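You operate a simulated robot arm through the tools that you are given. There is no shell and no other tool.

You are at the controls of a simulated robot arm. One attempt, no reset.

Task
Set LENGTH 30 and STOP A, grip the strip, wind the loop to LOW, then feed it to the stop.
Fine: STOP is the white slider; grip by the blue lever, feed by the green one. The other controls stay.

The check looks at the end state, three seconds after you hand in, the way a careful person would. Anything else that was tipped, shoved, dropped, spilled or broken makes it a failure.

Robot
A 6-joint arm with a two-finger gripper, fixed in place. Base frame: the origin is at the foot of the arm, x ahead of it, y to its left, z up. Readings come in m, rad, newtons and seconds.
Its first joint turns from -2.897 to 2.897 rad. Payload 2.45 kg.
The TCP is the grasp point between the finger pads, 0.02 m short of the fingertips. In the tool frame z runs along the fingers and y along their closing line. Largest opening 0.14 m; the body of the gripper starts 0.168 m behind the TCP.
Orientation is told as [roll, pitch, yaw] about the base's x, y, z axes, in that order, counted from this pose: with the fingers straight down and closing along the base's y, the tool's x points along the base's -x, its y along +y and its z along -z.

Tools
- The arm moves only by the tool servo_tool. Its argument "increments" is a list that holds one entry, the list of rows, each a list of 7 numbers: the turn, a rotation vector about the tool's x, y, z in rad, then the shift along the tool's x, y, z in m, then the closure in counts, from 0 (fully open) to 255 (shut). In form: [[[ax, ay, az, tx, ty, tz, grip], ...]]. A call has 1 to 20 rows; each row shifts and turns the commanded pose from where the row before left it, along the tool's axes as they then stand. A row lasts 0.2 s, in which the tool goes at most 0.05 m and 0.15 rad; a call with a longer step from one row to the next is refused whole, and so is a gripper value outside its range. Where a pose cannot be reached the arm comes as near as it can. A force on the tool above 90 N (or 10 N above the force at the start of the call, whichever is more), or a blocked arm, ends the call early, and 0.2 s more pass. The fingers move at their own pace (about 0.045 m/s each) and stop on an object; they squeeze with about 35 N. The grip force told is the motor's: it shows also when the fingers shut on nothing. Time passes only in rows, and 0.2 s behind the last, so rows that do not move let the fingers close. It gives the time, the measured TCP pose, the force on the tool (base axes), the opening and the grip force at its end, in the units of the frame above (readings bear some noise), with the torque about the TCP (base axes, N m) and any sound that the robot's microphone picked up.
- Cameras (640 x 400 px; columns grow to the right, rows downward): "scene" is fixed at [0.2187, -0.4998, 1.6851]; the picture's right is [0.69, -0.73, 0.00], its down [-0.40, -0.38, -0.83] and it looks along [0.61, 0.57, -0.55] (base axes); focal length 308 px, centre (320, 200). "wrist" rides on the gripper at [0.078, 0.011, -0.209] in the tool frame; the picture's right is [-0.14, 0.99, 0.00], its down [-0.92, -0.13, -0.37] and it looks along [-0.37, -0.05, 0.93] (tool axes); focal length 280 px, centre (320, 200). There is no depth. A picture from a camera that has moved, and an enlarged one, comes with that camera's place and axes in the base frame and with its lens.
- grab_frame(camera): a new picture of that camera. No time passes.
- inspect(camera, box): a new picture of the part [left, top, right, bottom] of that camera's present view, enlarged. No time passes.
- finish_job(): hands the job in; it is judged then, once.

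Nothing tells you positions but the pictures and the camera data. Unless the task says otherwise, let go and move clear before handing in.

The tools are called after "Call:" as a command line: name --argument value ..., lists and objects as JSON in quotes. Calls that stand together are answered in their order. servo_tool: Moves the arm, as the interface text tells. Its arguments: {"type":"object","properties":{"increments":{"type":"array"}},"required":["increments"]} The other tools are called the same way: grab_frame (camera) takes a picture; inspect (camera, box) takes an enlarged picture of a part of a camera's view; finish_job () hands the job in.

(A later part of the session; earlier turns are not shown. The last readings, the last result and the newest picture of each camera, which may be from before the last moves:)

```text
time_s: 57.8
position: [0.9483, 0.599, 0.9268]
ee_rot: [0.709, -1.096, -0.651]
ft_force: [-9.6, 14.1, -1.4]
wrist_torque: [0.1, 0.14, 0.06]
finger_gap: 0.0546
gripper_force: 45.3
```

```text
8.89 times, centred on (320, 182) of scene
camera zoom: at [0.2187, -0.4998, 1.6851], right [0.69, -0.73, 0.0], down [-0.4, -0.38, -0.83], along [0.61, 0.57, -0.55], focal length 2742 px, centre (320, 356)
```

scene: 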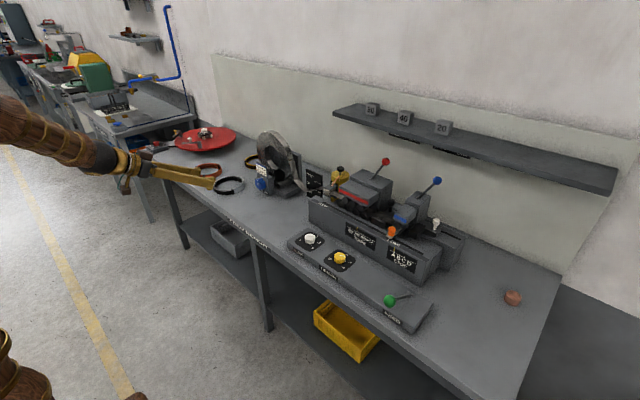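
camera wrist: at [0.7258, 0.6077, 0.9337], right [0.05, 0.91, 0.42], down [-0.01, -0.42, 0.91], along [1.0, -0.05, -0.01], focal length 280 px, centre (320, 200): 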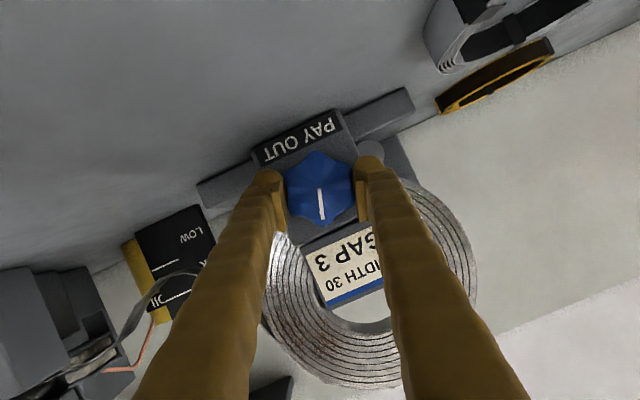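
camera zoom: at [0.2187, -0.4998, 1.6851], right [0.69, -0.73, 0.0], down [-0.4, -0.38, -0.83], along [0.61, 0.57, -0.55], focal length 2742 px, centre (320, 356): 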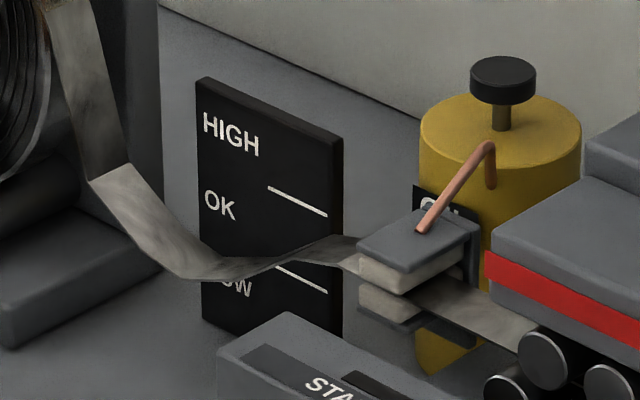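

No visible change in the loop after 17°. I'll continue clockwise to about 60° and compare.

Call:
servo_tool --increments '[[[-0.0363, 0, 0.0932, 0, -0.00045, 0, 255], [-0.0363, 0, 0.0932, 0, -0.00045, 0, 255], [-0.0363, 0, 0.0932, 0, -0.00045, 0, 255], [-0.0363, 0, 0.0932, 0, -0.00045, 0, 255], [0, 0, 0, 0, 0, 0, 255]]]'

Call:
grab_frame --camera "wrist"

Call:
inspect --camera "scene" --box '[290, 160, 350, 205]'

Call:
inspect --camera "scene" --box '[220, 140, 340, 220]'

```text
time_s: 58.4
position: [0.9525, 0.5983, 0.9285]
ee_rot: [0.806, -1.031, -0.758]
ft_force: [-4.6, -5.0, 0.8]
wrist_torque: [-0.09, -0.29, 0.64]
finger_gap: 0.0548
gripper_force: 44.7
out of reach, approached as far as the arm can: row 1, 2
stopped in row 2: the force on the tool passed its limit at 97 N (the readings are from after the stop); the commanded pose is now the measured one
```

```text
taken
camera wrist: at [0.7292, 0.6106, 0.9398], right [0.08, 0.87, 0.49], down [0.0, -0.49, 0.87], along [1.0, -0.07, -0.04], focal length 280 px, centre (320, 200)
```

wrist: 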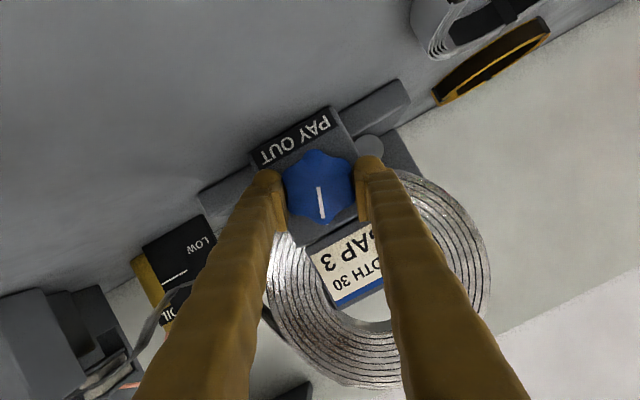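

```text
8.89 times, centred on (320, 182) of scene
camera zoom: at [0.2187, -0.4998, 1.6851], right [0.69, -0.73, 0.0], down [-0.4, -0.38, -0.83], along [0.61, 0.57, -0.55], focal length 2742 px, centre (320, 356)
```

zoom: 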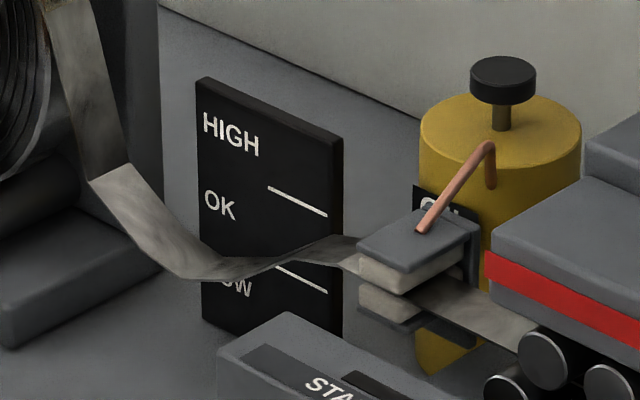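

```text
5.00 times, centred on (280, 180) of scene
camera zoom: at [0.2187, -0.4998, 1.6851], right [0.69, -0.73, 0.0], down [-0.4, -0.38, -0.83], along [0.61, 0.57, -0.55], focal length 1542 px, centre (520, 300)
```

zoom: 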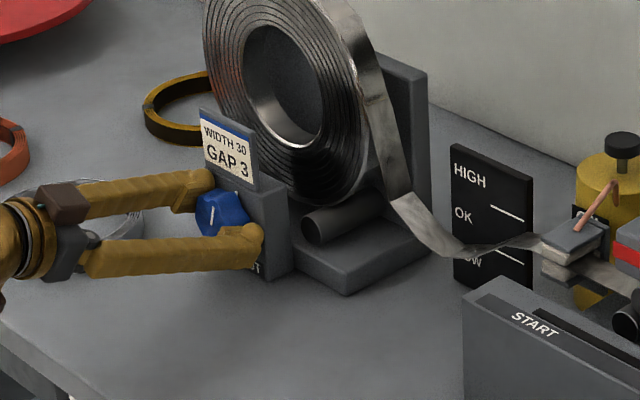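

The arm ran out of reach for that direction at about 20° total, but the knob did turn. I'll zoom tightly on the loop to see whether it moved at all.

Call:
inspect --camera "scene" --box '[302, 182, 326, 200]'

Call:
inspect --camera "wrist" --box '[100, 210, 240, 330]'

```text
16.00 times, centred on (314, 191) of scene
camera zoom: at [0.2187, -0.4998, 1.6851], right [0.69, -0.73, 0.0], down [-0.4, -0.38, -0.83], along [0.61, 0.57, -0.55], focal length 4935 px, centre (416, 344)
```

zoom: 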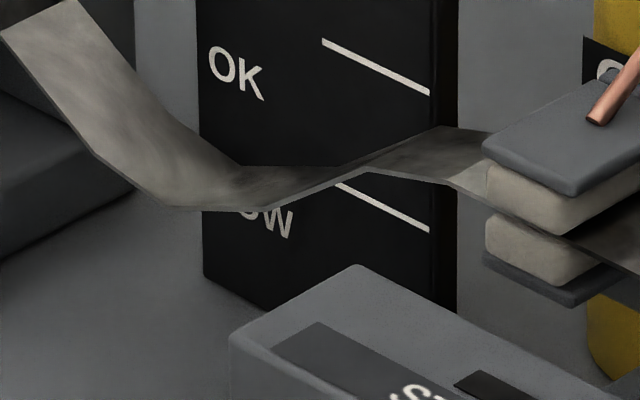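

```text
3.33 times, centred on (170, 270) of wrist
camera zoom: at [0.7292, 0.6106, 0.9398], right [0.08, 0.87, 0.49], down [0.0, -0.49, 0.87], along [1.0, -0.07, -0.04], focal length 935 px, centre (820, -33)
```

zoom: 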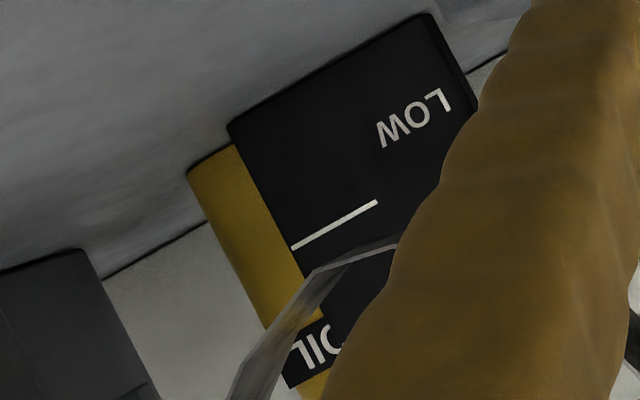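

I'll release in place, swing the open fingers back counter-clockwise around the knob, and re-grip for a longer clockwise stroke.

Call:
servo_tool --increments '[[[0, 0, 0, 0, 0, 0, 200], [0, 0, 0, 0, 0, 0, 95], [0, 0, 0, 0, 0, 0, 95], [0, 0, 0, 0, 0, 0, 95], [0.0348, 0, -0.0893, 0, 0.0004, 0, 95], [0.0348, 0, -0.0893, 0, 0.0004, 0, 95], [0.0348, 0, -0.0893, 0, 0.0004, 0, 95], [0.0348, 0, -0.0893, 0, 0.0004, 0, 95], [0, 0, 0, 0, 0, 0, 95]]]'

Call:
grab_frame --camera "wrist"

Call:
inspect --camera "scene" --box '[302, 182, 326, 200]'

```text
time_s: 60.4
position: [0.9509, 0.6019, 0.9292]
ee_rot: [-0.01, -1.179, -0.01]
ft_force: [0.0, 0.2, 0.2]
wrist_torque: [0.0, -0.03, 0.0]
finger_gap: 0.0881
gripper_force: 0.1
```

```text
taken
camera wrist: at [0.729, 0.6144, 0.9361], right [0.07, 0.99, 0.12], down [0.01, -0.12, 0.99], along [1.0, -0.07, -0.02], focal length 280 px, centre (320, 200)
```

wrist: 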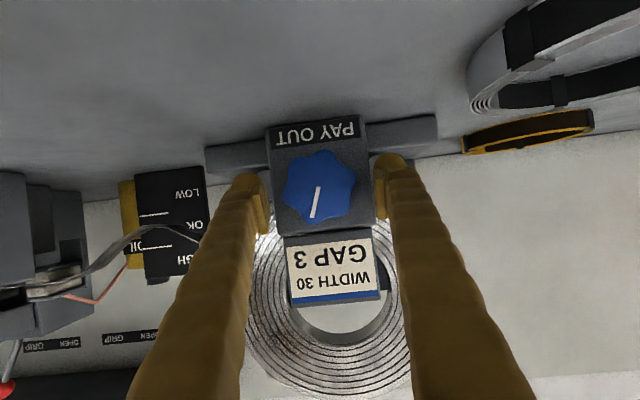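

```text
16.00 times, centred on (314, 191) of scene
camera zoom: at [0.2187, -0.4998, 1.6851], right [0.69, -0.73, 0.0], down [-0.4, -0.38, -0.83], along [0.61, 0.57, -0.55], focal length 4935 px, centre (416, 344)
```

zoom: 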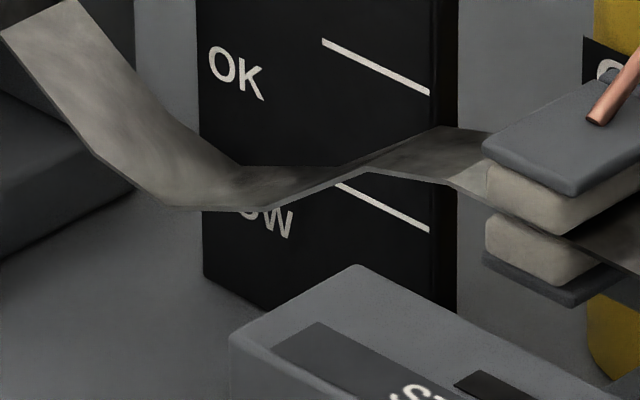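

Call:
inspect --camera "wrist" --box '[80, 150, 240, 290]'

Call:
inspect --camera "wrist" --box '[260, 120, 380, 240]'

```text
2.86 times, centred on (160, 220) of wrist
camera zoom: at [0.729, 0.6144, 0.9361], right [0.07, 0.99, 0.12], down [0.01, -0.12, 0.99], along [1.0, -0.07, -0.02], focal length 801 px, centre (777, 143)
```

zoom: 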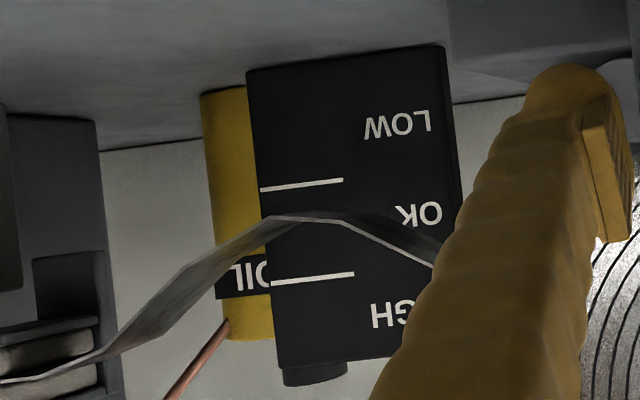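

```text
3.33 times, centred on (320, 180) of wrist
camera zoom: at [0.729, 0.6144, 0.9361], right [0.07, 0.99, 0.12], down [0.01, -0.12, 0.99], along [1.0, -0.07, -0.02], focal length 935 px, centre (320, 267)
```

zoom: 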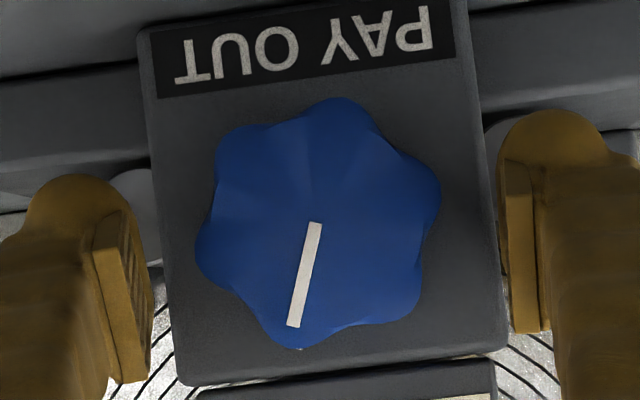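

The knob has turned 18° clockwise with no measurable loop change yet. I'll square up the tool, swing the open fingers to about -42° so the pads meet the next pair of flats, and look.

Call:
servo_tool --increments '[[[-0.0176, -0.02, -0.0073, 0.0016, -0.0022, -0.0015, 95], [0.0379, 0, -0.0972, 0, 0.00047, 0, 95], [0.0379, 0, -0.0972, 0, 0.00047, 0, 95], [0.0379, 0, -0.0972, 0, 0.00047, 0, 95], [0.0379, 0, -0.0972, 0, 0.00047, 0, 95], [0.0379, 0, -0.0972, 0, 0.00047, 0, 95], [0.0379, 0, -0.0972, 0, 0.00047, 0, 95], [0.0379, 0, -0.0972, 0, 0.00047, 0, 95], [0, 0, 0, 0, 0, 0, 95]]]'

Call:
grab_frame --camera "wrist"

Call:
inspect --camera "scene" --box '[200, 130, 340, 230]'

```text
time_s: 62.4
position: [0.9492, 0.6003, 0.9256]
ee_rot: [-1.187, -0.763, 1.042]
ft_force: [0.1, 0.2, -0.7]
wrist_torque: [0.03, -0.01, 0.03]
finger_gap: 0.0877
gripper_force: 0.1
```

```text
taken
camera wrist: at [0.7267, 0.6107, 0.9216], right [0.05, 0.82, -0.57], down [-0.01, 0.57, 0.82], along [1.0, -0.04, 0.04], focal length 280 px, centre (320, 200)
```

wrist: 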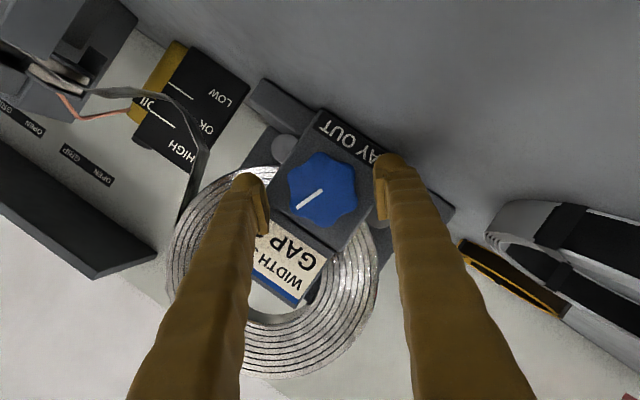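

```text
4.00 times, centred on (270, 180) of scene
camera zoom: at [0.2187, -0.4998, 1.6851], right [0.69, -0.73, 0.0], down [-0.4, -0.38, -0.83], along [0.61, 0.57, -0.55], focal length 1234 px, centre (520, 280)
```

zoom: 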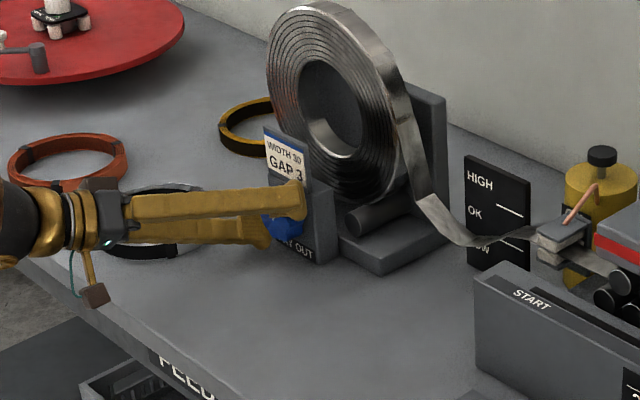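

The arm reaches this side fine, and the gauge is in full view. Gripping here and turning clockwise about 60°.

Call:
servo_tool --increments '[[[0, 0, 0, 0, 0, 0, 140], [0, 0, 0, 0, 0, 0, 160], [0, 0, 0, 0, 0, 0, 175], [0, 0, 0, 0, 0, 0, 255], [0, 0, 0, 0, 0, 0, 255], [0, 0, 0, 0, 0, 0, 255]]]'

Call:
inspect --camera "wrist" --box '[60, 30, 280, 200]'

```text
time_s: 63.8
position: [0.9484, 0.6018, 0.9247]
ee_rot: [-1.185, -0.763, 1.043]
ft_force: [8.6, 27.9, -30.7]
wrist_torque: [0.14, 0.1, 0.2]
finger_gap: 0.0547
gripper_force: 45.0
```

```text
2.35 times, centred on (170, 115) of wrist
camera zoom: at [0.7263, 0.6115, 0.9201], right [0.05, 0.82, -0.57], down [-0.01, 0.57, 0.82], along [1.0, -0.03, 0.03], focal length 660 px, centre (673, 400)
```

zoom: 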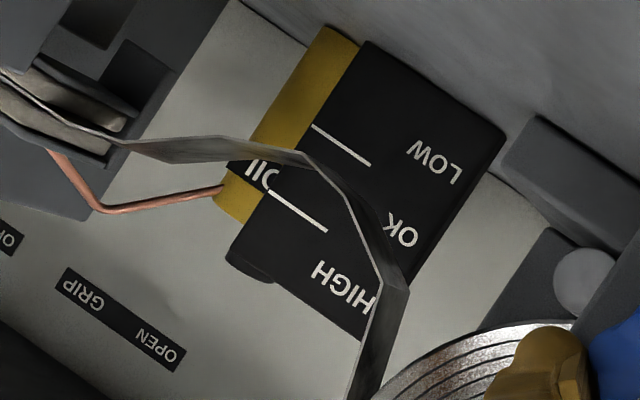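

Call:
servo_tool --increments '[[[0, 0, 0, 0, 0.002, 0, 255], [-0.0363, 0, 0.0932, 0, -0.00045, 0, 255], [-0.0363, 0, 0.0932, 0, -0.00045, 0, 255], [-0.0363, 0, 0.0932, 0, -0.00045, 0, 255], [-0.0363, 0, 0.0932, 0, -0.00045, 0, 255], [-0.0363, 0, 0.0932, 0, -0.00045, 0, 255], [0, 0, 0, 0, 0, 0, 255]]]'

Call:
grab_frame --camera "wrist"

Call:
inspect --camera "scene" --box '[302, 182, 326, 200]'

```text
time_s: 65.4
position: [0.9504, 0.6015, 0.9258]
ee_rot: [-0.576, -1.134, 0.533]
ft_force: [-33.3, 14.4, -22.5]
wrist_torque: [0.07, 0.33, -0.05]
finger_gap: 0.0543
gripper_force: 45.0
```

```text
taken
camera wrist: at [0.7267, 0.6114, 0.9263], right [0.05, 0.99, -0.1], down [-0.01, 0.1, 0.99], along [1.0, -0.05, 0.01], focal length 280 px, centre (320, 200)
```

wrist: 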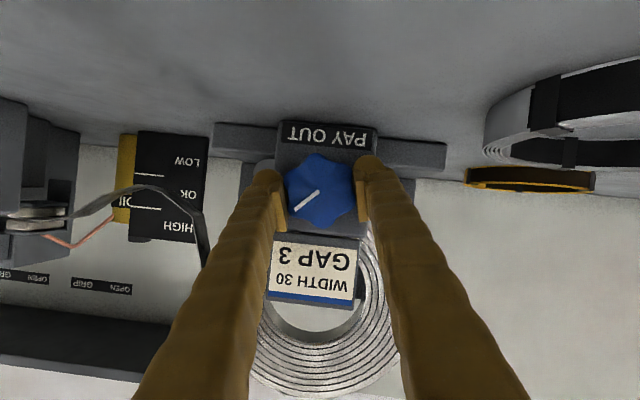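

```text
16.00 times, centred on (314, 191) of scene
camera zoom: at [0.2187, -0.4998, 1.6851], right [0.69, -0.73, 0.0], down [-0.4, -0.38, -0.83], along [0.61, 0.57, -0.55], focal length 4935 px, centre (416, 344)
```

zoom: 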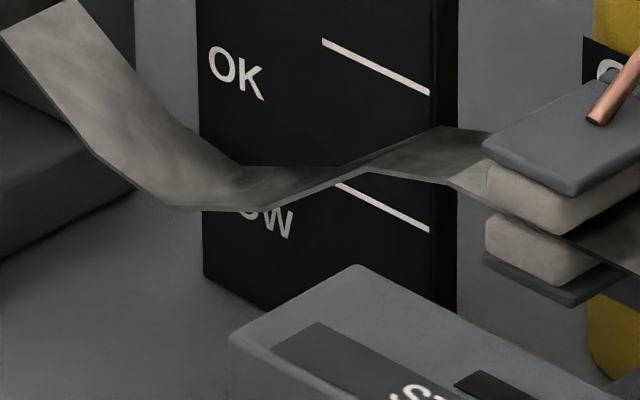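

Even after about 45° clockwise the loop hasn't moved at all, so I'll try counter-clockwise and watch the loop.

Call:
servo_tool --increments '[[[0, 0, 0, 0.0015, 0.001, -0.001, 255], [0.0363, 0, -0.0932, 0, 0.00045, 0, 255], [0.0363, 0, -0.0932, 0, 0.00045, 0, 255], [0.0363, 0, -0.0932, 0, 0.00045, 0, 255], [0.0363, 0, -0.0932, 0, 0.00045, 0, 255], [0.0363, 0, -0.0932, 0, 0.00045, 0, 255], [0, 0, 0, 0, 0, 0, 255]]]'

Call:
inspect --camera "scene" --box '[302, 182, 326, 200]'

Call:
grab_frame --camera "wrist"

```text
time_s: 67.0
position: [0.9484, 0.6028, 0.9245]
ee_rot: [-1.189, -0.765, 1.044]
ft_force: [33.5, -4.3, -12.3]
wrist_torque: [0.04, -0.05, 0.0]
finger_gap: 0.0543
gripper_force: 45.1
```

```text
16.00 times, centred on (314, 191) of scene
camera zoom: at [0.2187, -0.4998, 1.6851], right [0.69, -0.73, 0.0], down [-0.4, -0.38, -0.83], along [0.61, 0.57, -0.55], focal length 4935 px, centre (416, 344)
```

zoom: 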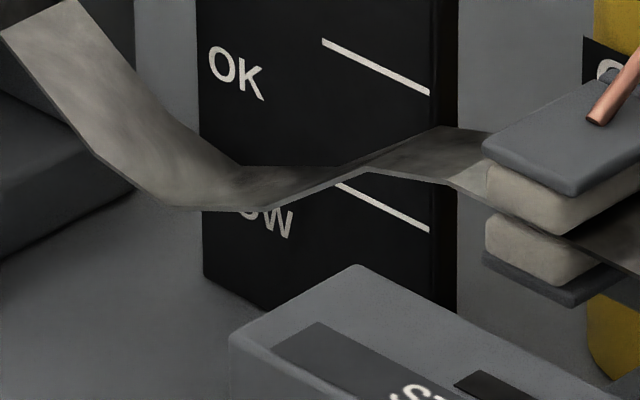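

```text
taken
camera wrist: at [0.7265, 0.6125, 0.9198], right [0.05, 0.82, -0.57], down [-0.01, 0.57, 0.82], along [1.0, -0.04, 0.04], focal length 280 px, centre (320, 200)
```

wrist: 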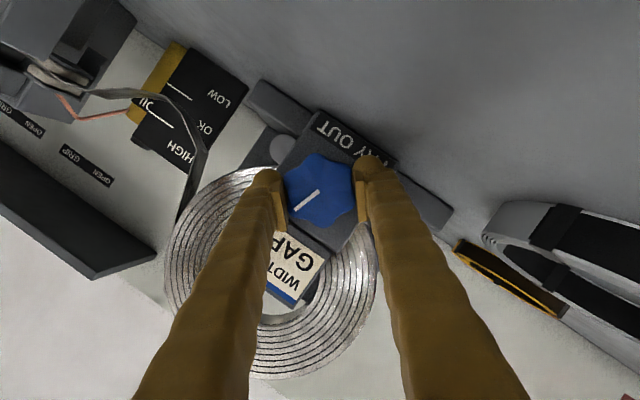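

No change from that either. I'll continue counter-clockwise past the knob's original position and watch.

Call:
servo_tool --increments '[[[0, 0, 0, -0.0003, 0, 0.0008, 255], [0.0363, 0, -0.0932, 0, 0.00045, 0, 255], [0.0363, 0, -0.0932, 0, 0.00045, 0, 255], [0.0363, 0, -0.0932, 0, 0.00045, 0, 255], [0.0363, 0, -0.0932, 0, 0.00045, 0, 255], [0.0363, 0, -0.0932, 0, 0.00045, 0, 255], [0, 0, 0, 0, 0, 0, 255]]]'

Call:
inspect --camera "scene" --box '[302, 182, 326, 200]'

Call:
grab_frame --camera "wrist"

Call:
inspect --camera "scene" --box '[200, 130, 340, 230]'

```text
time_s: 68.6
position: [0.9487, 0.6035, 0.9234]
ee_rot: [-1.444, -0.312, 1.178]
ft_force: [-4.8, -27.4, 1.1]
wrist_torque: [-0.04, -0.13, -0.45]
finger_gap: 0.0539
gripper_force: 45.0
```

```text
16.00 times, centred on (314, 191) of scene
camera zoom: at [0.2187, -0.4998, 1.6851], right [0.69, -0.73, 0.0], down [-0.4, -0.38, -0.83], along [0.61, 0.57, -0.55], focal length 4935 px, centre (416, 344)
```

zoom: 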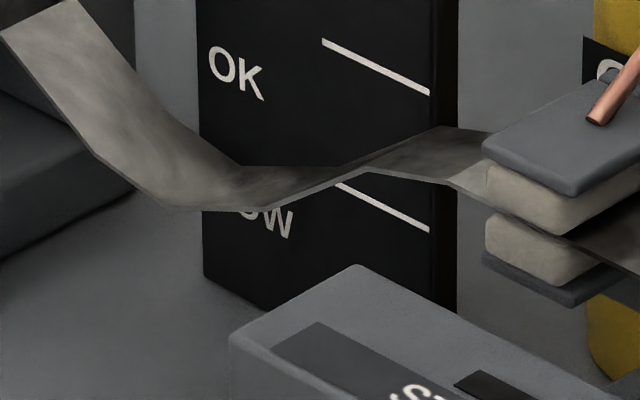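

```text
taken
camera wrist: at [0.7263, 0.6102, 0.9141], right [0.05, 0.45, -0.89], down [-0.01, 0.89, 0.45], along [1.0, -0.01, 0.05], focal length 280 px, centre (320, 200)
```

wrist: 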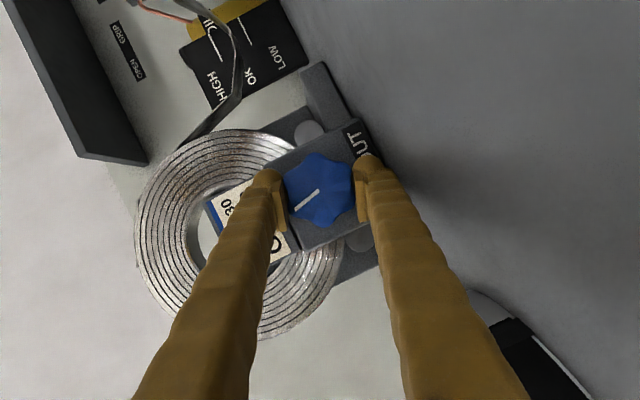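

```text
4.00 times, centred on (270, 180) of scene
camera zoom: at [0.2187, -0.4998, 1.6851], right [0.69, -0.73, 0.0], down [-0.4, -0.38, -0.83], along [0.61, 0.57, -0.55], focal length 1234 px, centre (520, 280)
```

zoom: 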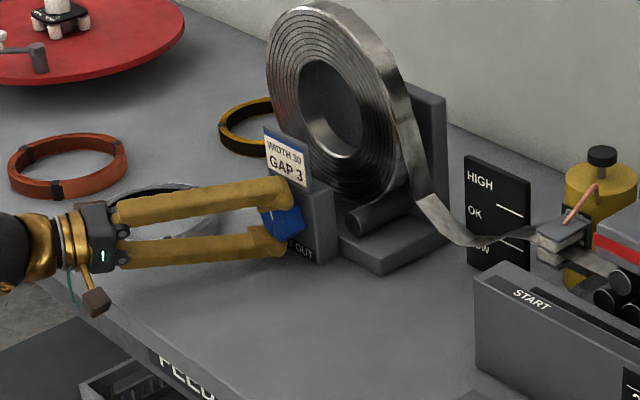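

Still nothing, so the loop probably needs much more turning; it says "wind". I'll make a long clockwise stroke from here.

Call:
servo_tool --increments '[[[0, 0, 0, 0.0, -0.0005, 0, 255], [-0.0363, 0, 0.0932, 0, -0.00045, 0, 255], [-0.0363, 0, 0.0932, 0, -0.00045, 0, 255], [-0.0363, 0, 0.0932, 0, -0.00045, 0, 255], [-0.0363, 0, 0.0932, 0, -0.00045, 0, 255], [-0.0363, 0, 0.0932, 0, -0.00045, 0, 255], [-0.0363, 0, 0.0932, 0, -0.00045, 0, 255], [-0.0363, 0, 0.0932, 0, -0.00045, 0, 255], [-0.0363, 0, 0.0932, 0, -0.00045, 0, 255], [-0.0363, 0, 0.0932, 0, -0.00045, 0, 255], [-0.0363, 0, 0.0932, 0, -0.00045, 0, 255], [-0.0363, 0, 0.0932, 0, -0.00045, 0, 255], [-0.0363, 0, 0.0932, 0, -0.00045, 0, 255], [-0.0363, 0, 0.0932, 0, -0.00045, 0, 255], [-0.0363, 0, 0.0932, 0, -0.00045, 0, 255], [0, 0, 0, 0, 0, 0, 255]]]'

Call:
inspect --camera "scene" --box '[302, 182, 326, 200]'

Call:
grab_frame --camera "wrist"

```text
time_s: 72.0
position: [0.9488, 0.5996, 0.9259]
ee_rot: [0.438, -1.165, -0.405]
ft_force: [2.0, 8.5, 6.8]
wrist_torque: [0.06, 0.19, -0.05]
finger_gap: 0.0536
gripper_force: 44.6
```

```text
16.00 times, centred on (314, 191) of scene
camera zoom: at [0.2187, -0.4998, 1.6851], right [0.69, -0.73, 0.0], down [-0.4, -0.38, -0.83], along [0.61, 0.57, -0.55], focal length 4935 px, centre (416, 344)
```

zoom: 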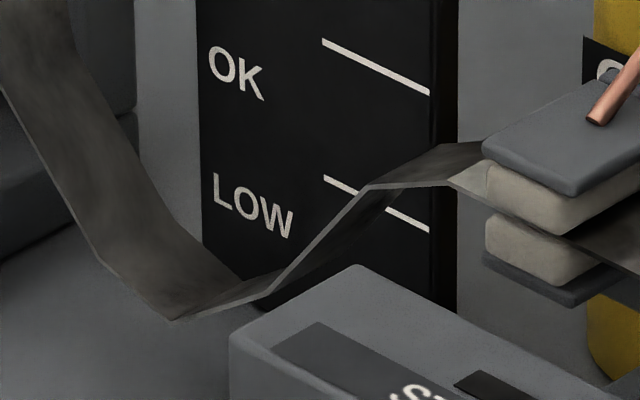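

```text
taken
camera wrist: at [0.726, 0.6089, 0.9315], right [0.05, 0.96, 0.29], down [-0.01, -0.29, 0.96], along [1.0, -0.05, -0.01], focal length 280 px, centre (320, 200)
```

wrist: 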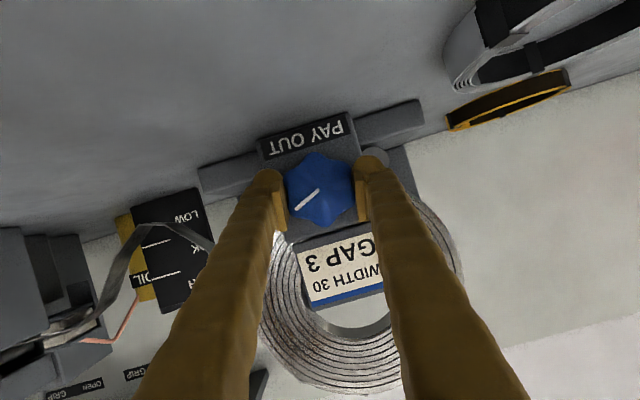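

The loop dropped in one step. I'll check where it sits on the gauge.

Call:
inspect --camera "wrist" --box '[80, 170, 240, 310]'

Call:
inspect --camera "scene" --box '[290, 160, 350, 205]'

Call:
inspect --camera "wrist" --box '[260, 110, 380, 230]'

```text
2.86 times, centred on (160, 240) of wrist
camera zoom: at [0.726, 0.6089, 0.9315], right [0.05, 0.96, 0.29], down [-0.01, -0.29, 0.96], along [1.0, -0.05, -0.01], focal length 801 px, centre (777, 86)
```

zoom: 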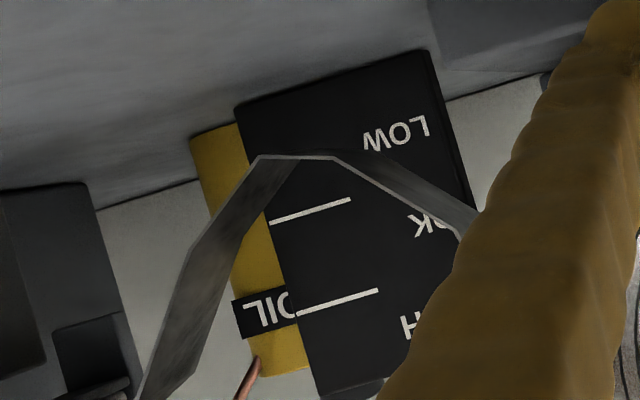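

```text
8.89 times, centred on (320, 182) of scene
camera zoom: at [0.2187, -0.4998, 1.6851], right [0.69, -0.73, 0.0], down [-0.4, -0.38, -0.83], along [0.61, 0.57, -0.55], focal length 2742 px, centre (320, 356)
```

zoom: 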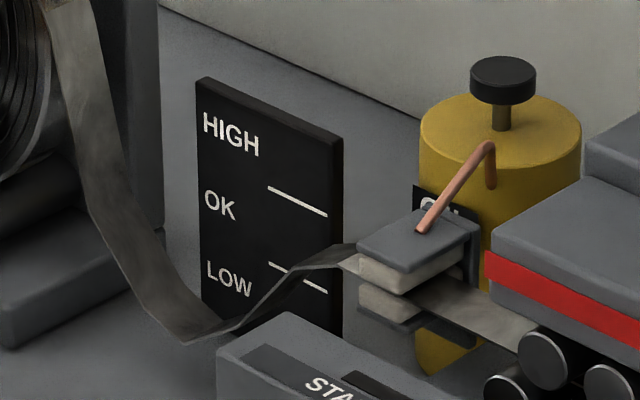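

```text
3.33 times, centred on (320, 170) of wrist
camera zoom: at [0.726, 0.6089, 0.9315], right [0.05, 0.96, 0.29], down [-0.01, -0.29, 0.96], along [1.0, -0.05, -0.01], focal length 935 px, centre (320, 300)
```

zoom: 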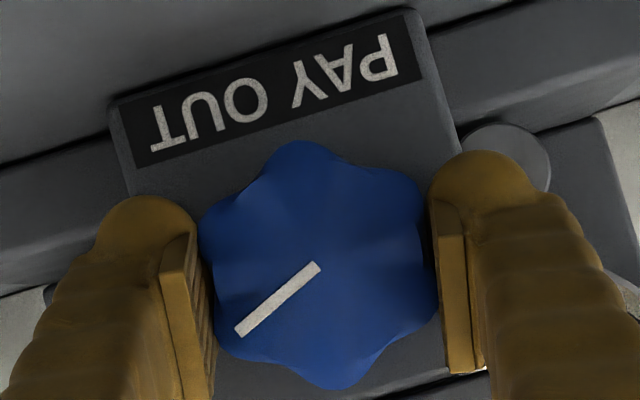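

The loop's bottom is now level with the LOW text, well inside the LOW zone. I'll turn a few degrees more for margin on that step, then let go gently and back straight out.

Call:
servo_tool --increments '[[[-0.0327, 0, 0.0839, 0, 0.0002, 0, 255], [0, 0, 0, 0, 0, 0, 255]]]'

Call:
inspect --camera "scene" --box '[302, 182, 326, 200]'

```text
time_s: 72.6
position: [0.9488, 0.6002, 0.9256]
ee_rot: [0.627, -1.122, -0.577]
ft_force: [-2.8, -1.5, 2.9]
wrist_torque: [0.0, -0.03, -0.15]
finger_gap: 0.0536
gripper_force: 44.7
```

```text
16.00 times, centred on (314, 191) of scene
camera zoom: at [0.2187, -0.4998, 1.6851], right [0.69, -0.73, 0.0], down [-0.4, -0.38, -0.83], along [0.61, 0.57, -0.55], focal length 4935 px, centre (416, 344)
```

zoom: 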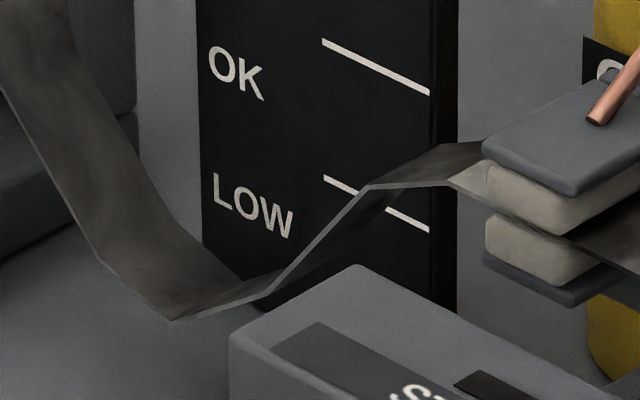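

Call:
servo_tool --increments '[[[0, 0, 0, 0, 0, 0, 95], [0, 0, 0, 0, 0, 0, 95], [0, 0, 0, 0, 0, 0, 95], [0, 0, 0, 0, 0, 0, 95], [0, 0, 0, 0, 0, -0.03, 95], [0, 0, 0, 0, 0, -0.04, 95], [0, 0, 0, 0, 0, -0.04, 95], [0, 0, 0, 0, 0, 0, 95]]]'

Call:
grab_frame --camera "wrist"

Call:
inspect --camera "scene" --box '[220, 140, 340, 220]'

```text
time_s: 74.4
position: [0.8482, 0.5892, 0.9646]
ee_rot: [0.625, -1.122, -0.578]
ft_force: [0.2, 0.2, 0.1]
wrist_torque: [0.0, 0.03, 0.02]
finger_gap: 0.0877
gripper_force: 0.1
```

```text
taken
camera wrist: at [0.6246, 0.5993, 0.9702], right [0.05, 0.93, 0.38], down [-0.01, -0.38, 0.93], along [1.0, -0.05, -0.01], focal length 280 px, centre (320, 200)
```

wrist: 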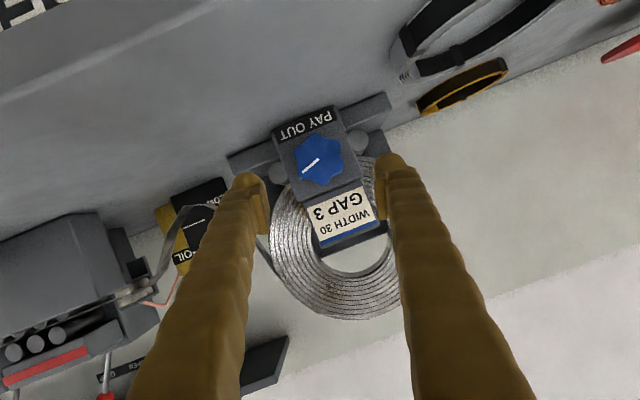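

```text
5.00 times, centred on (280, 180) of scene
camera zoom: at [0.2187, -0.4998, 1.6851], right [0.69, -0.73, 0.0], down [-0.4, -0.38, -0.83], along [0.61, 0.57, -0.55], focal length 1542 px, centre (520, 300)
```

zoom: 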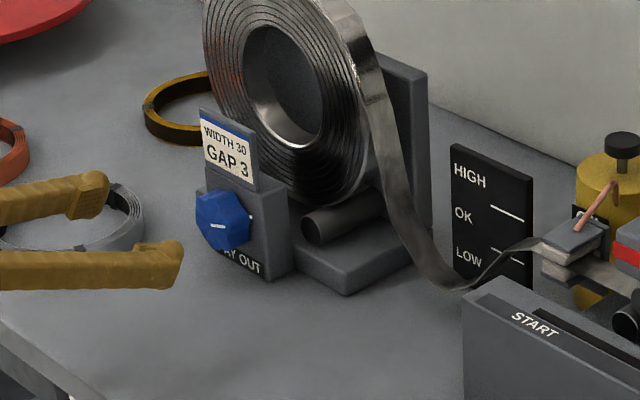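

Released cleanly; the loop stays at LOW. Now I'll return to an upright tool and go look at the green FEED lever.

Call:
servo_tool --increments '[[[0.0303, 0, -0.0777, 0, 0, 0, 95], [0.0303, 0, -0.0777, 0, 0, 0, 95], [0.0303, 0, -0.0777, 0, 0, 0, 95], [0, 0, 0, -0.035, 0, -0.0136, 95], [0, 0, 0, -0.035, 0, -0.0136, 95], [0, 0, 0, -0.035, 0, -0.0136, 95], [0, 0, 0, -0.035, 0, -0.0136, 95], [0, 0.15, 0, 0, 0, 0, 95], [0, 0.15, 0, 0, 0, 0, 95], [0, 0.15, 0, 0, 0, 0, 95], [0, 0.15, 0, 0, 0, 0, 95], [0, 0.15, 0, 0, 0, 0, 95], [0, 0.15, 0, 0, 0, 0, 95], [0, 0.15, 0, 0, 0, 0, 95], [0, 0.15, 0, 0, 0, 0, 95], [0, 0, 0, 0, 0, 0, 95]]]'

```text
time_s: 77.8
position: [0.8468, 0.5885, 1.1146]
ee_rot: [0.007, 0.001, 0.001]
ft_force: [-0.8, -1.2, -0.9]
wrist_torque: [0.0, 0.02, -0.01]
finger_gap: 0.0879
gripper_force: 0.0
```

The tool is upright again at (0.847, 0.589, 1.115). Moving across in front of the machine to a viewpoint over the green lever.

Call:
servo_tool --increments '[[[0, 0, 0, 0.0087, -0.0435, -0.0079, 95], [0, 0, 0, 0.0087, -0.0435, -0.0079, 95], [0, 0, 0, 0.0087, -0.0435, -0.0079, 95], [0, 0, 0, 0.0087, -0.0435, -0.0079, 95], [0, 0, 0, 0.0087, -0.0435, -0.0079, 95], [0, 0, 0, 0.0087, -0.0435, -0.0079, 95], [0, 0, 0, 0.0087, -0.0435, -0.0079, 95], [0, 0, 0, 0.0087, -0.0435, -0.0079, 95], [0, 0, 0, 0.0087, -0.0435, -0.0079, 95], [0, 0, 0, 0.0087, -0.0435, -0.0079, 95], [0, 0, 0, 0.0087, -0.0435, -0.0079, 95], [0, 0, 0, 0.0087, -0.0435, -0.0079, 95], [0, 0, 0, 0.0087, -0.0435, -0.0079, 95], [0, 0, 0, 0.0087, -0.0435, -0.0079, 95], [0, 0, 0, 0.0087, -0.0435, -0.0079, 95], [0, 0, 0, 0.0087, -0.0435, -0.0079, 95], [0, 0, 0, 0.0087, -0.0435, -0.0079, 95], [0, 0, 0, 0, 0, 0, 95]]]'

Call:
grab_frame --camera "wrist"

Call:
grab_frame --camera "scene"

```text
time_s: 81.6
position: [0.6969, -0.1527, 1.2455]
ee_rot: [0.005, 0.0, 0.001]
ft_force: [-0.7, -0.3, 0.5]
wrist_torque: [0.01, 0.0, -0.02]
finger_gap: 0.0878
gripper_force: 0.1
```

```text
taken
camera wrist: at [0.6206, -0.1433, 1.4538], right [0.14, 0.99, 0.01], down [0.92, -0.13, 0.37], along [0.36, -0.04, -0.93], focal length 280 px, centre (320, 200)
```

wrist: 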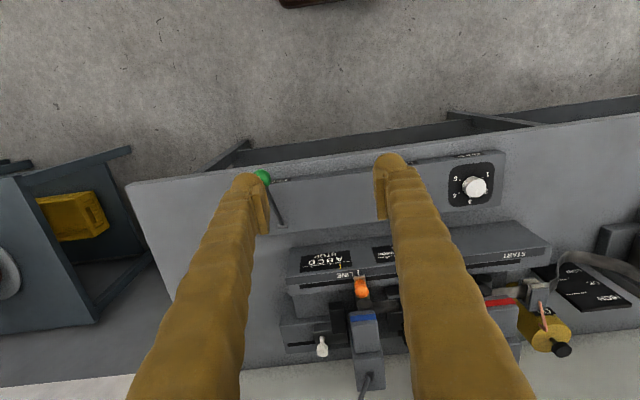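

```text
taken
```

scene: 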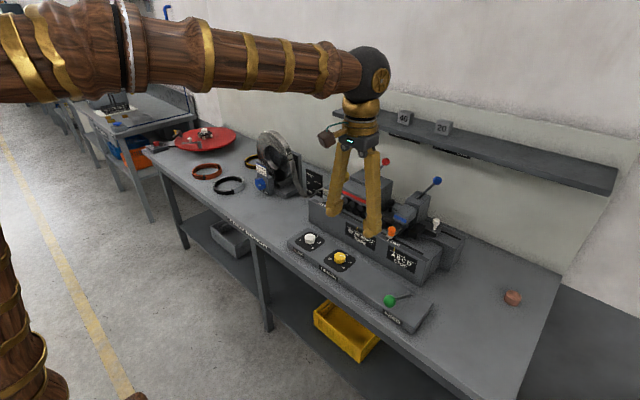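

Call:
servo_tool --increments '[[[-0.005, 0, 0, 0, -0.037, 0.01, 95], [0, 0, 0, 0, -0.037, 0.01, 95], [0, 0, 0, 0, -0.037, 0.01, 95], [0, 0, 0, 0, 0, 0.01, 95], [0, 0, 0, 0, 0, 0, 95]]]'

Call:
grab_frame --camera "wrist"

Call:
inspect --camera "scene" --box '[370, 270, 450, 330]'

```text
time_s: 82.8
position: [0.6985, -0.2644, 1.2024]
ee_rot: [0.014, 0.0, 0.001]
ft_force: [0.0, 0.4, -0.8]
wrist_torque: [0.02, 0.01, 0.01]
finger_gap: 0.088
gripper_force: 0.0
```

```text
taken
camera wrist: at [0.6214, -0.2564, 1.412], right [0.14, 0.99, 0.01], down [0.92, -0.13, 0.37], along [0.36, -0.04, -0.93], focal length 280 px, centre (320, 200)
```

wrist: 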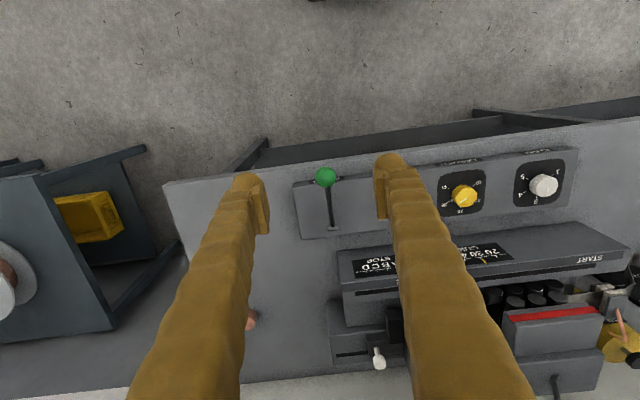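

```text
6.67 times, centred on (410, 300) of scene
camera zoom: at [0.2187, -0.4998, 1.6851], right [0.69, -0.73, 0.0], down [-0.4, -0.38, -0.83], along [0.61, 0.57, -0.55], focal length 2056 px, centre (-280, -467)
```

zoom: 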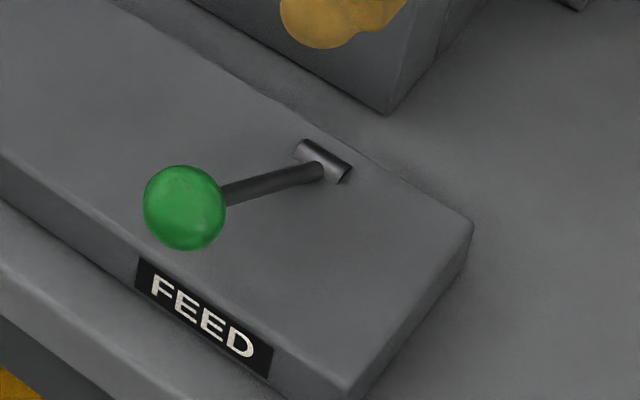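

The FEED lever's pivot is a small cylinder along y, so the lever swings up and down in the x–z plane, and it now leans toward me at about 35° elevation. I'll grip its ball (≈34 mm, at (0.749, -0.261, 0.992)) from above with the fingers left and right, so I can feel which way it moves.

Call:
servo_tool --increments '[[[0.014, 0, 0, -0.01, 0.0006, 0.038, 95], [0, 0, 0, -0.01, 0.0006, 0.038, 95], [0, 0, 0, -0.01, 0.0006, 0.038, 95], [0, 0, 0, -0.01, 0.0006, 0.038, 95], [0, 0, 0, -0.011, 0.0006, 0.0, 95], [0, 0, 0, 0, 0, 0, 95]]]'

Call:
grab_frame --camera "wrist"

Call:
inspect --camera "scene" --box '[340, 220, 460, 330]'

```text
time_s: 84.2
position: [0.748, -0.261, 1.0511]
ee_rot: [-0.001, 0.0, 0.0]
ft_force: [0.0, -0.4, 0.7]
wrist_torque: [-0.01, -0.01, 0.02]
finger_gap: 0.0876
gripper_force: 0.0
```

```text
taken
camera wrist: at [0.6711, -0.2499, 1.2602], right [0.14, 0.99, 0.0], down [0.92, -0.13, 0.37], along [0.36, -0.05, -0.93], focal length 280 px, centre (320, 200)
```

wrist: 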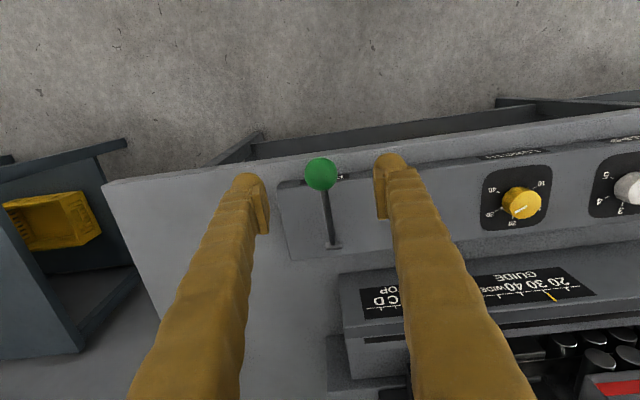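

```text
3.64 times, centred on (400, 275) of scene
camera zoom: at [0.2187, -0.4998, 1.6851], right [0.69, -0.73, 0.0], down [-0.4, -0.38, -0.83], along [0.61, 0.57, -0.55], focal length 1122 px, centre (29, -73)
```

zoom: 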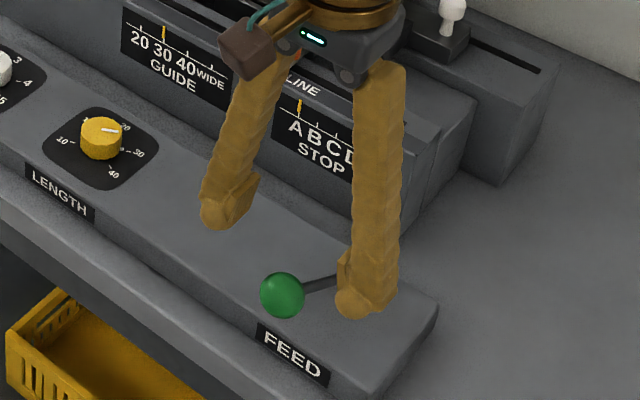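

The ball is well centred. Descending onto it and closing.

Call:
servo_tool --increments '[[[0, 0, 0, -0.001, 0.0005, 0.03, 95], [0, 0, 0, -0.001, 0.0005, 0.029, 95], [0, 0, 0, 0, 0, 0, 140], [0, 0, 0, 0, 0, 0, 180], [0, 0, 0, 0, 0, 0, 200], [0, 0, 0, 0, 0, 0, 210], [0, 0, 0, 0, 0, 0, 255], [0, 0, 0, 0, 0, 0, 255]]]'

Call:
grab_frame --camera "wrist"

Call:
inspect --camera "scene" --box '[340, 220, 460, 330]'

```text
time_s: 86.0
position: [0.751, -0.259, 0.9909]
ee_rot: [-0.001, 0.0, -0.001]
ft_force: [-0.7, -1.7, -1.3]
wrist_torque: [0.03, -0.04, 0.01]
finger_gap: 0.0299
gripper_force: 45.0
```

```text
taken
camera wrist: at [0.6732, -0.2491, 1.2002], right [0.14, 0.99, 0.0], down [0.92, -0.13, 0.37], along [0.36, -0.05, -0.93], focal length 280 px, centre (320, 200)
```

wrist: 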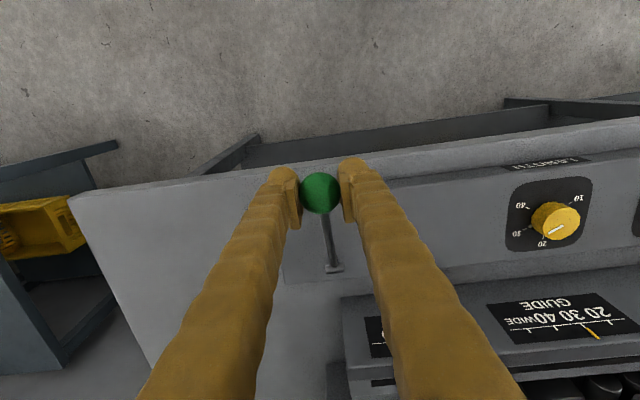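

```text
3.64 times, centred on (400, 275) of scene
camera zoom: at [0.2187, -0.4998, 1.6851], right [0.69, -0.73, 0.0], down [-0.4, -0.38, -0.83], along [0.61, 0.57, -0.55], focal length 1122 px, centre (29, -73)
```

zoom: 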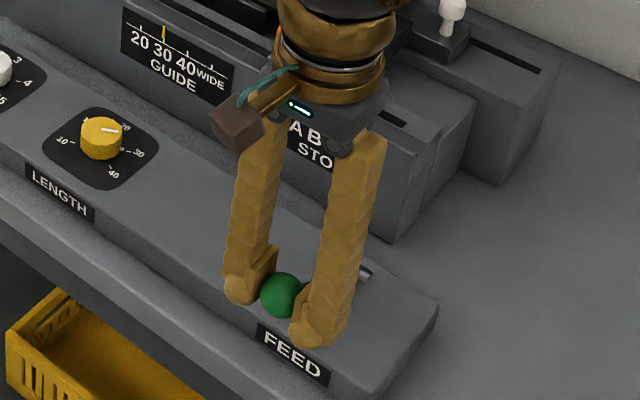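

Ball gripped with no side load. I'll test gently: 2 mm along the arc downward, and read the force.

Call:
servo_tool --increments '[[[0, 0, 0, 0.0006, 0, 0.0008, 255], [0, 0, 0, 0.0006, 0, 0.0008, 255], [0, 0, 0, 0, 0, 0, 255]]]'

```text
time_s: 86.8
position: [0.7508, -0.2598, 0.9902]
ee_rot: [-0.001, 0.0, 0.0]
ft_force: [10.3, -19.3, 0.3]
wrist_torque: [-0.04, -1.03, 0.05]
finger_gap: 0.03
gripper_force: 44.9
```

Call:
servo_tool --increments '[[[0, 0, 0, 0.0009, -0.0008, 0.0012, 255], [0, 0, 0, 0.0009, 0, 0.0012, 255], [0, 0, 0, 0, 0, 0, 255]]]'

```text
time_s: 87.6
position: [0.7485, -0.2599, 0.9871]
ee_rot: [-0.003, 0.003, -0.001]
ft_force: [4.8, -8.0, 4.3]
wrist_torque: [0.01, -1.08, -0.01]
finger_gap: 0.0298
gripper_force: 45.0
```

It yields: the lever moves downward with little force. I'll follow its arc, tilting the tool with it, and watch the strip.

Call:
servo_tool --increments '[[[0, -0.03, 0, 0, -0.0004, 0, 255], [0, -0.03, 0, 0.003, 0, 0.0043, 255], [0, -0.03, 0, 0.003, 0, 0.0043, 255], [0, -0.03, 0, 0.003, 0, 0.0043, 255], [0, 0, 0, 0, 0, 0, 255]]]'

Call:
inspect --camera "scene" --box '[340, 220, 460, 330]'

Call:
inspect --camera "scene" --box '[340, 150, 480, 260]'

```text
time_s: 88.8
position: [0.7403, -0.2584, 0.9761]
ee_rot: [-0.002, -0.121, 0.002]
ft_force: [6.1, -0.7, -6.4]
wrist_torque: [-0.02, 0.65, -0.01]
finger_gap: 0.0299
gripper_force: 45.1
```

```text
3.64 times, centred on (400, 275) of scene
camera zoom: at [0.2187, -0.4998, 1.6851], right [0.69, -0.73, 0.0], down [-0.4, -0.38, -0.83], along [0.61, 0.57, -0.55], focal length 1122 px, centre (29, -73)
```

zoom: 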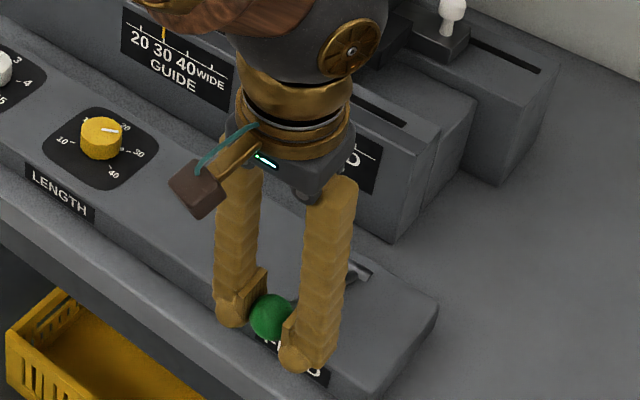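

```text
3.64 times, centred on (410, 205) of scene
camera zoom: at [0.2187, -0.4998, 1.6851], right [0.69, -0.73, 0.0], down [-0.4, -0.38, -0.83], along [0.61, 0.57, -0.55], focal length 1122 px, centre (-7, 182)
```

zoom: 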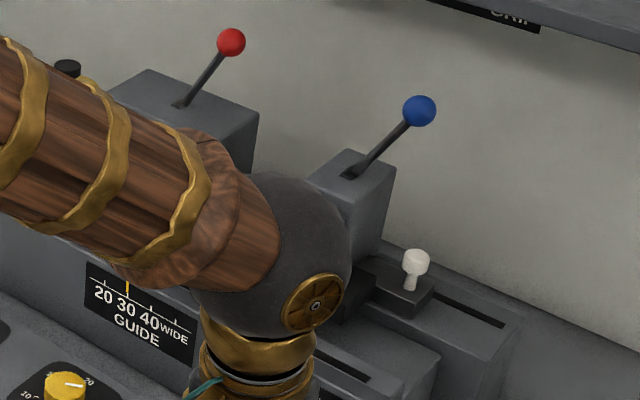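

The lever follows. I'll keep lowering it in stages, checking force for the end stop.

Call:
servo_tool --increments '[[[0, -0.03, 0, 0.004, 0, 0.0057, 255], [0, -0.05, 0, 0.00507, 0, 0.0072, 255], [0, -0.05, 0, 0.00507, 0, 0.0072, 255], [0, 0, 0, 0, 0, 0, 255]]]'

Call:
grab_frame --camera "wrist"

```text
time_s: 89.8
position: [0.7294, -0.26, 0.9523]
ee_rot: [-0.002, -0.25, 0.0]
ft_force: [21.7, 8.0, -0.7]
wrist_torque: [-0.01, -1.0, 0.1]
finger_gap: 0.0296
gripper_force: 45.0
```

```text
taken
camera wrist: at [0.6029, -0.2492, 1.1363], right [0.13, 0.99, 0.03], down [0.8, -0.13, 0.59], along [0.58, -0.05, -0.81], focal length 280 px, centre (320, 200)
```

wrist: 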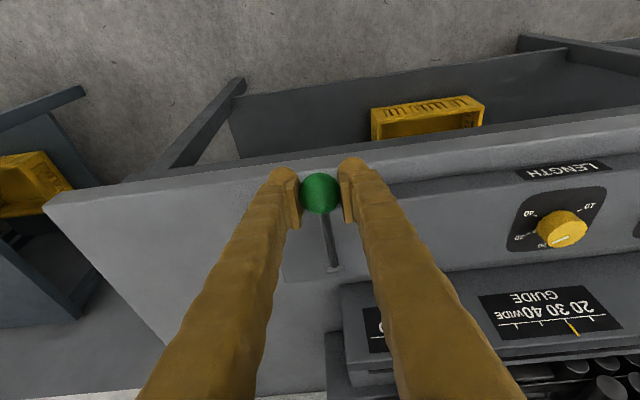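

Call:
servo_tool --increments '[[[0, -0.06, 0, 0.0042, 0, 0.0078, 255], [0, -0.05, 0, 0.00507, 0, 0.0072, 255], [0, 0, 0, 0, 0, 0, 255]]]'

Call:
inspect --camera "scene" --box '[340, 220, 460, 330]'

Call:
inspect --camera "scene" --box '[290, 150, 350, 210]'

```text
time_s: 90.6
position: [0.7235, -0.26, 0.9354]
ee_rot: [0.001, -0.359, 0.0]
ft_force: [-16.9, 19.7, 5.8]
wrist_torque: [0.15, -0.07, -0.07]
finger_gap: 0.0298
gripper_force: 44.9
```

```text
3.64 times, centred on (400, 275) of scene
camera zoom: at [0.2187, -0.4998, 1.6851], right [0.69, -0.73, 0.0], down [-0.4, -0.38, -0.83], along [0.61, 0.57, -0.55], focal length 1122 px, centre (29, -73)
```

zoom: 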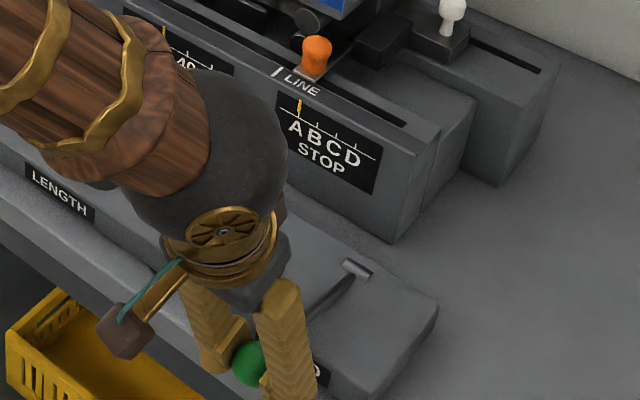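

```text
6.67 times, centred on (320, 180) of scene
camera zoom: at [0.2187, -0.4998, 1.6851], right [0.69, -0.73, 0.0], down [-0.4, -0.38, -0.83], along [0.61, 0.57, -0.55], focal length 2056 px, centre (320, 333)
```

zoom: 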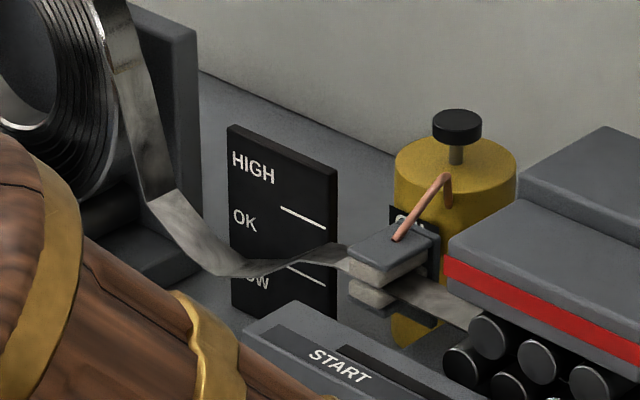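

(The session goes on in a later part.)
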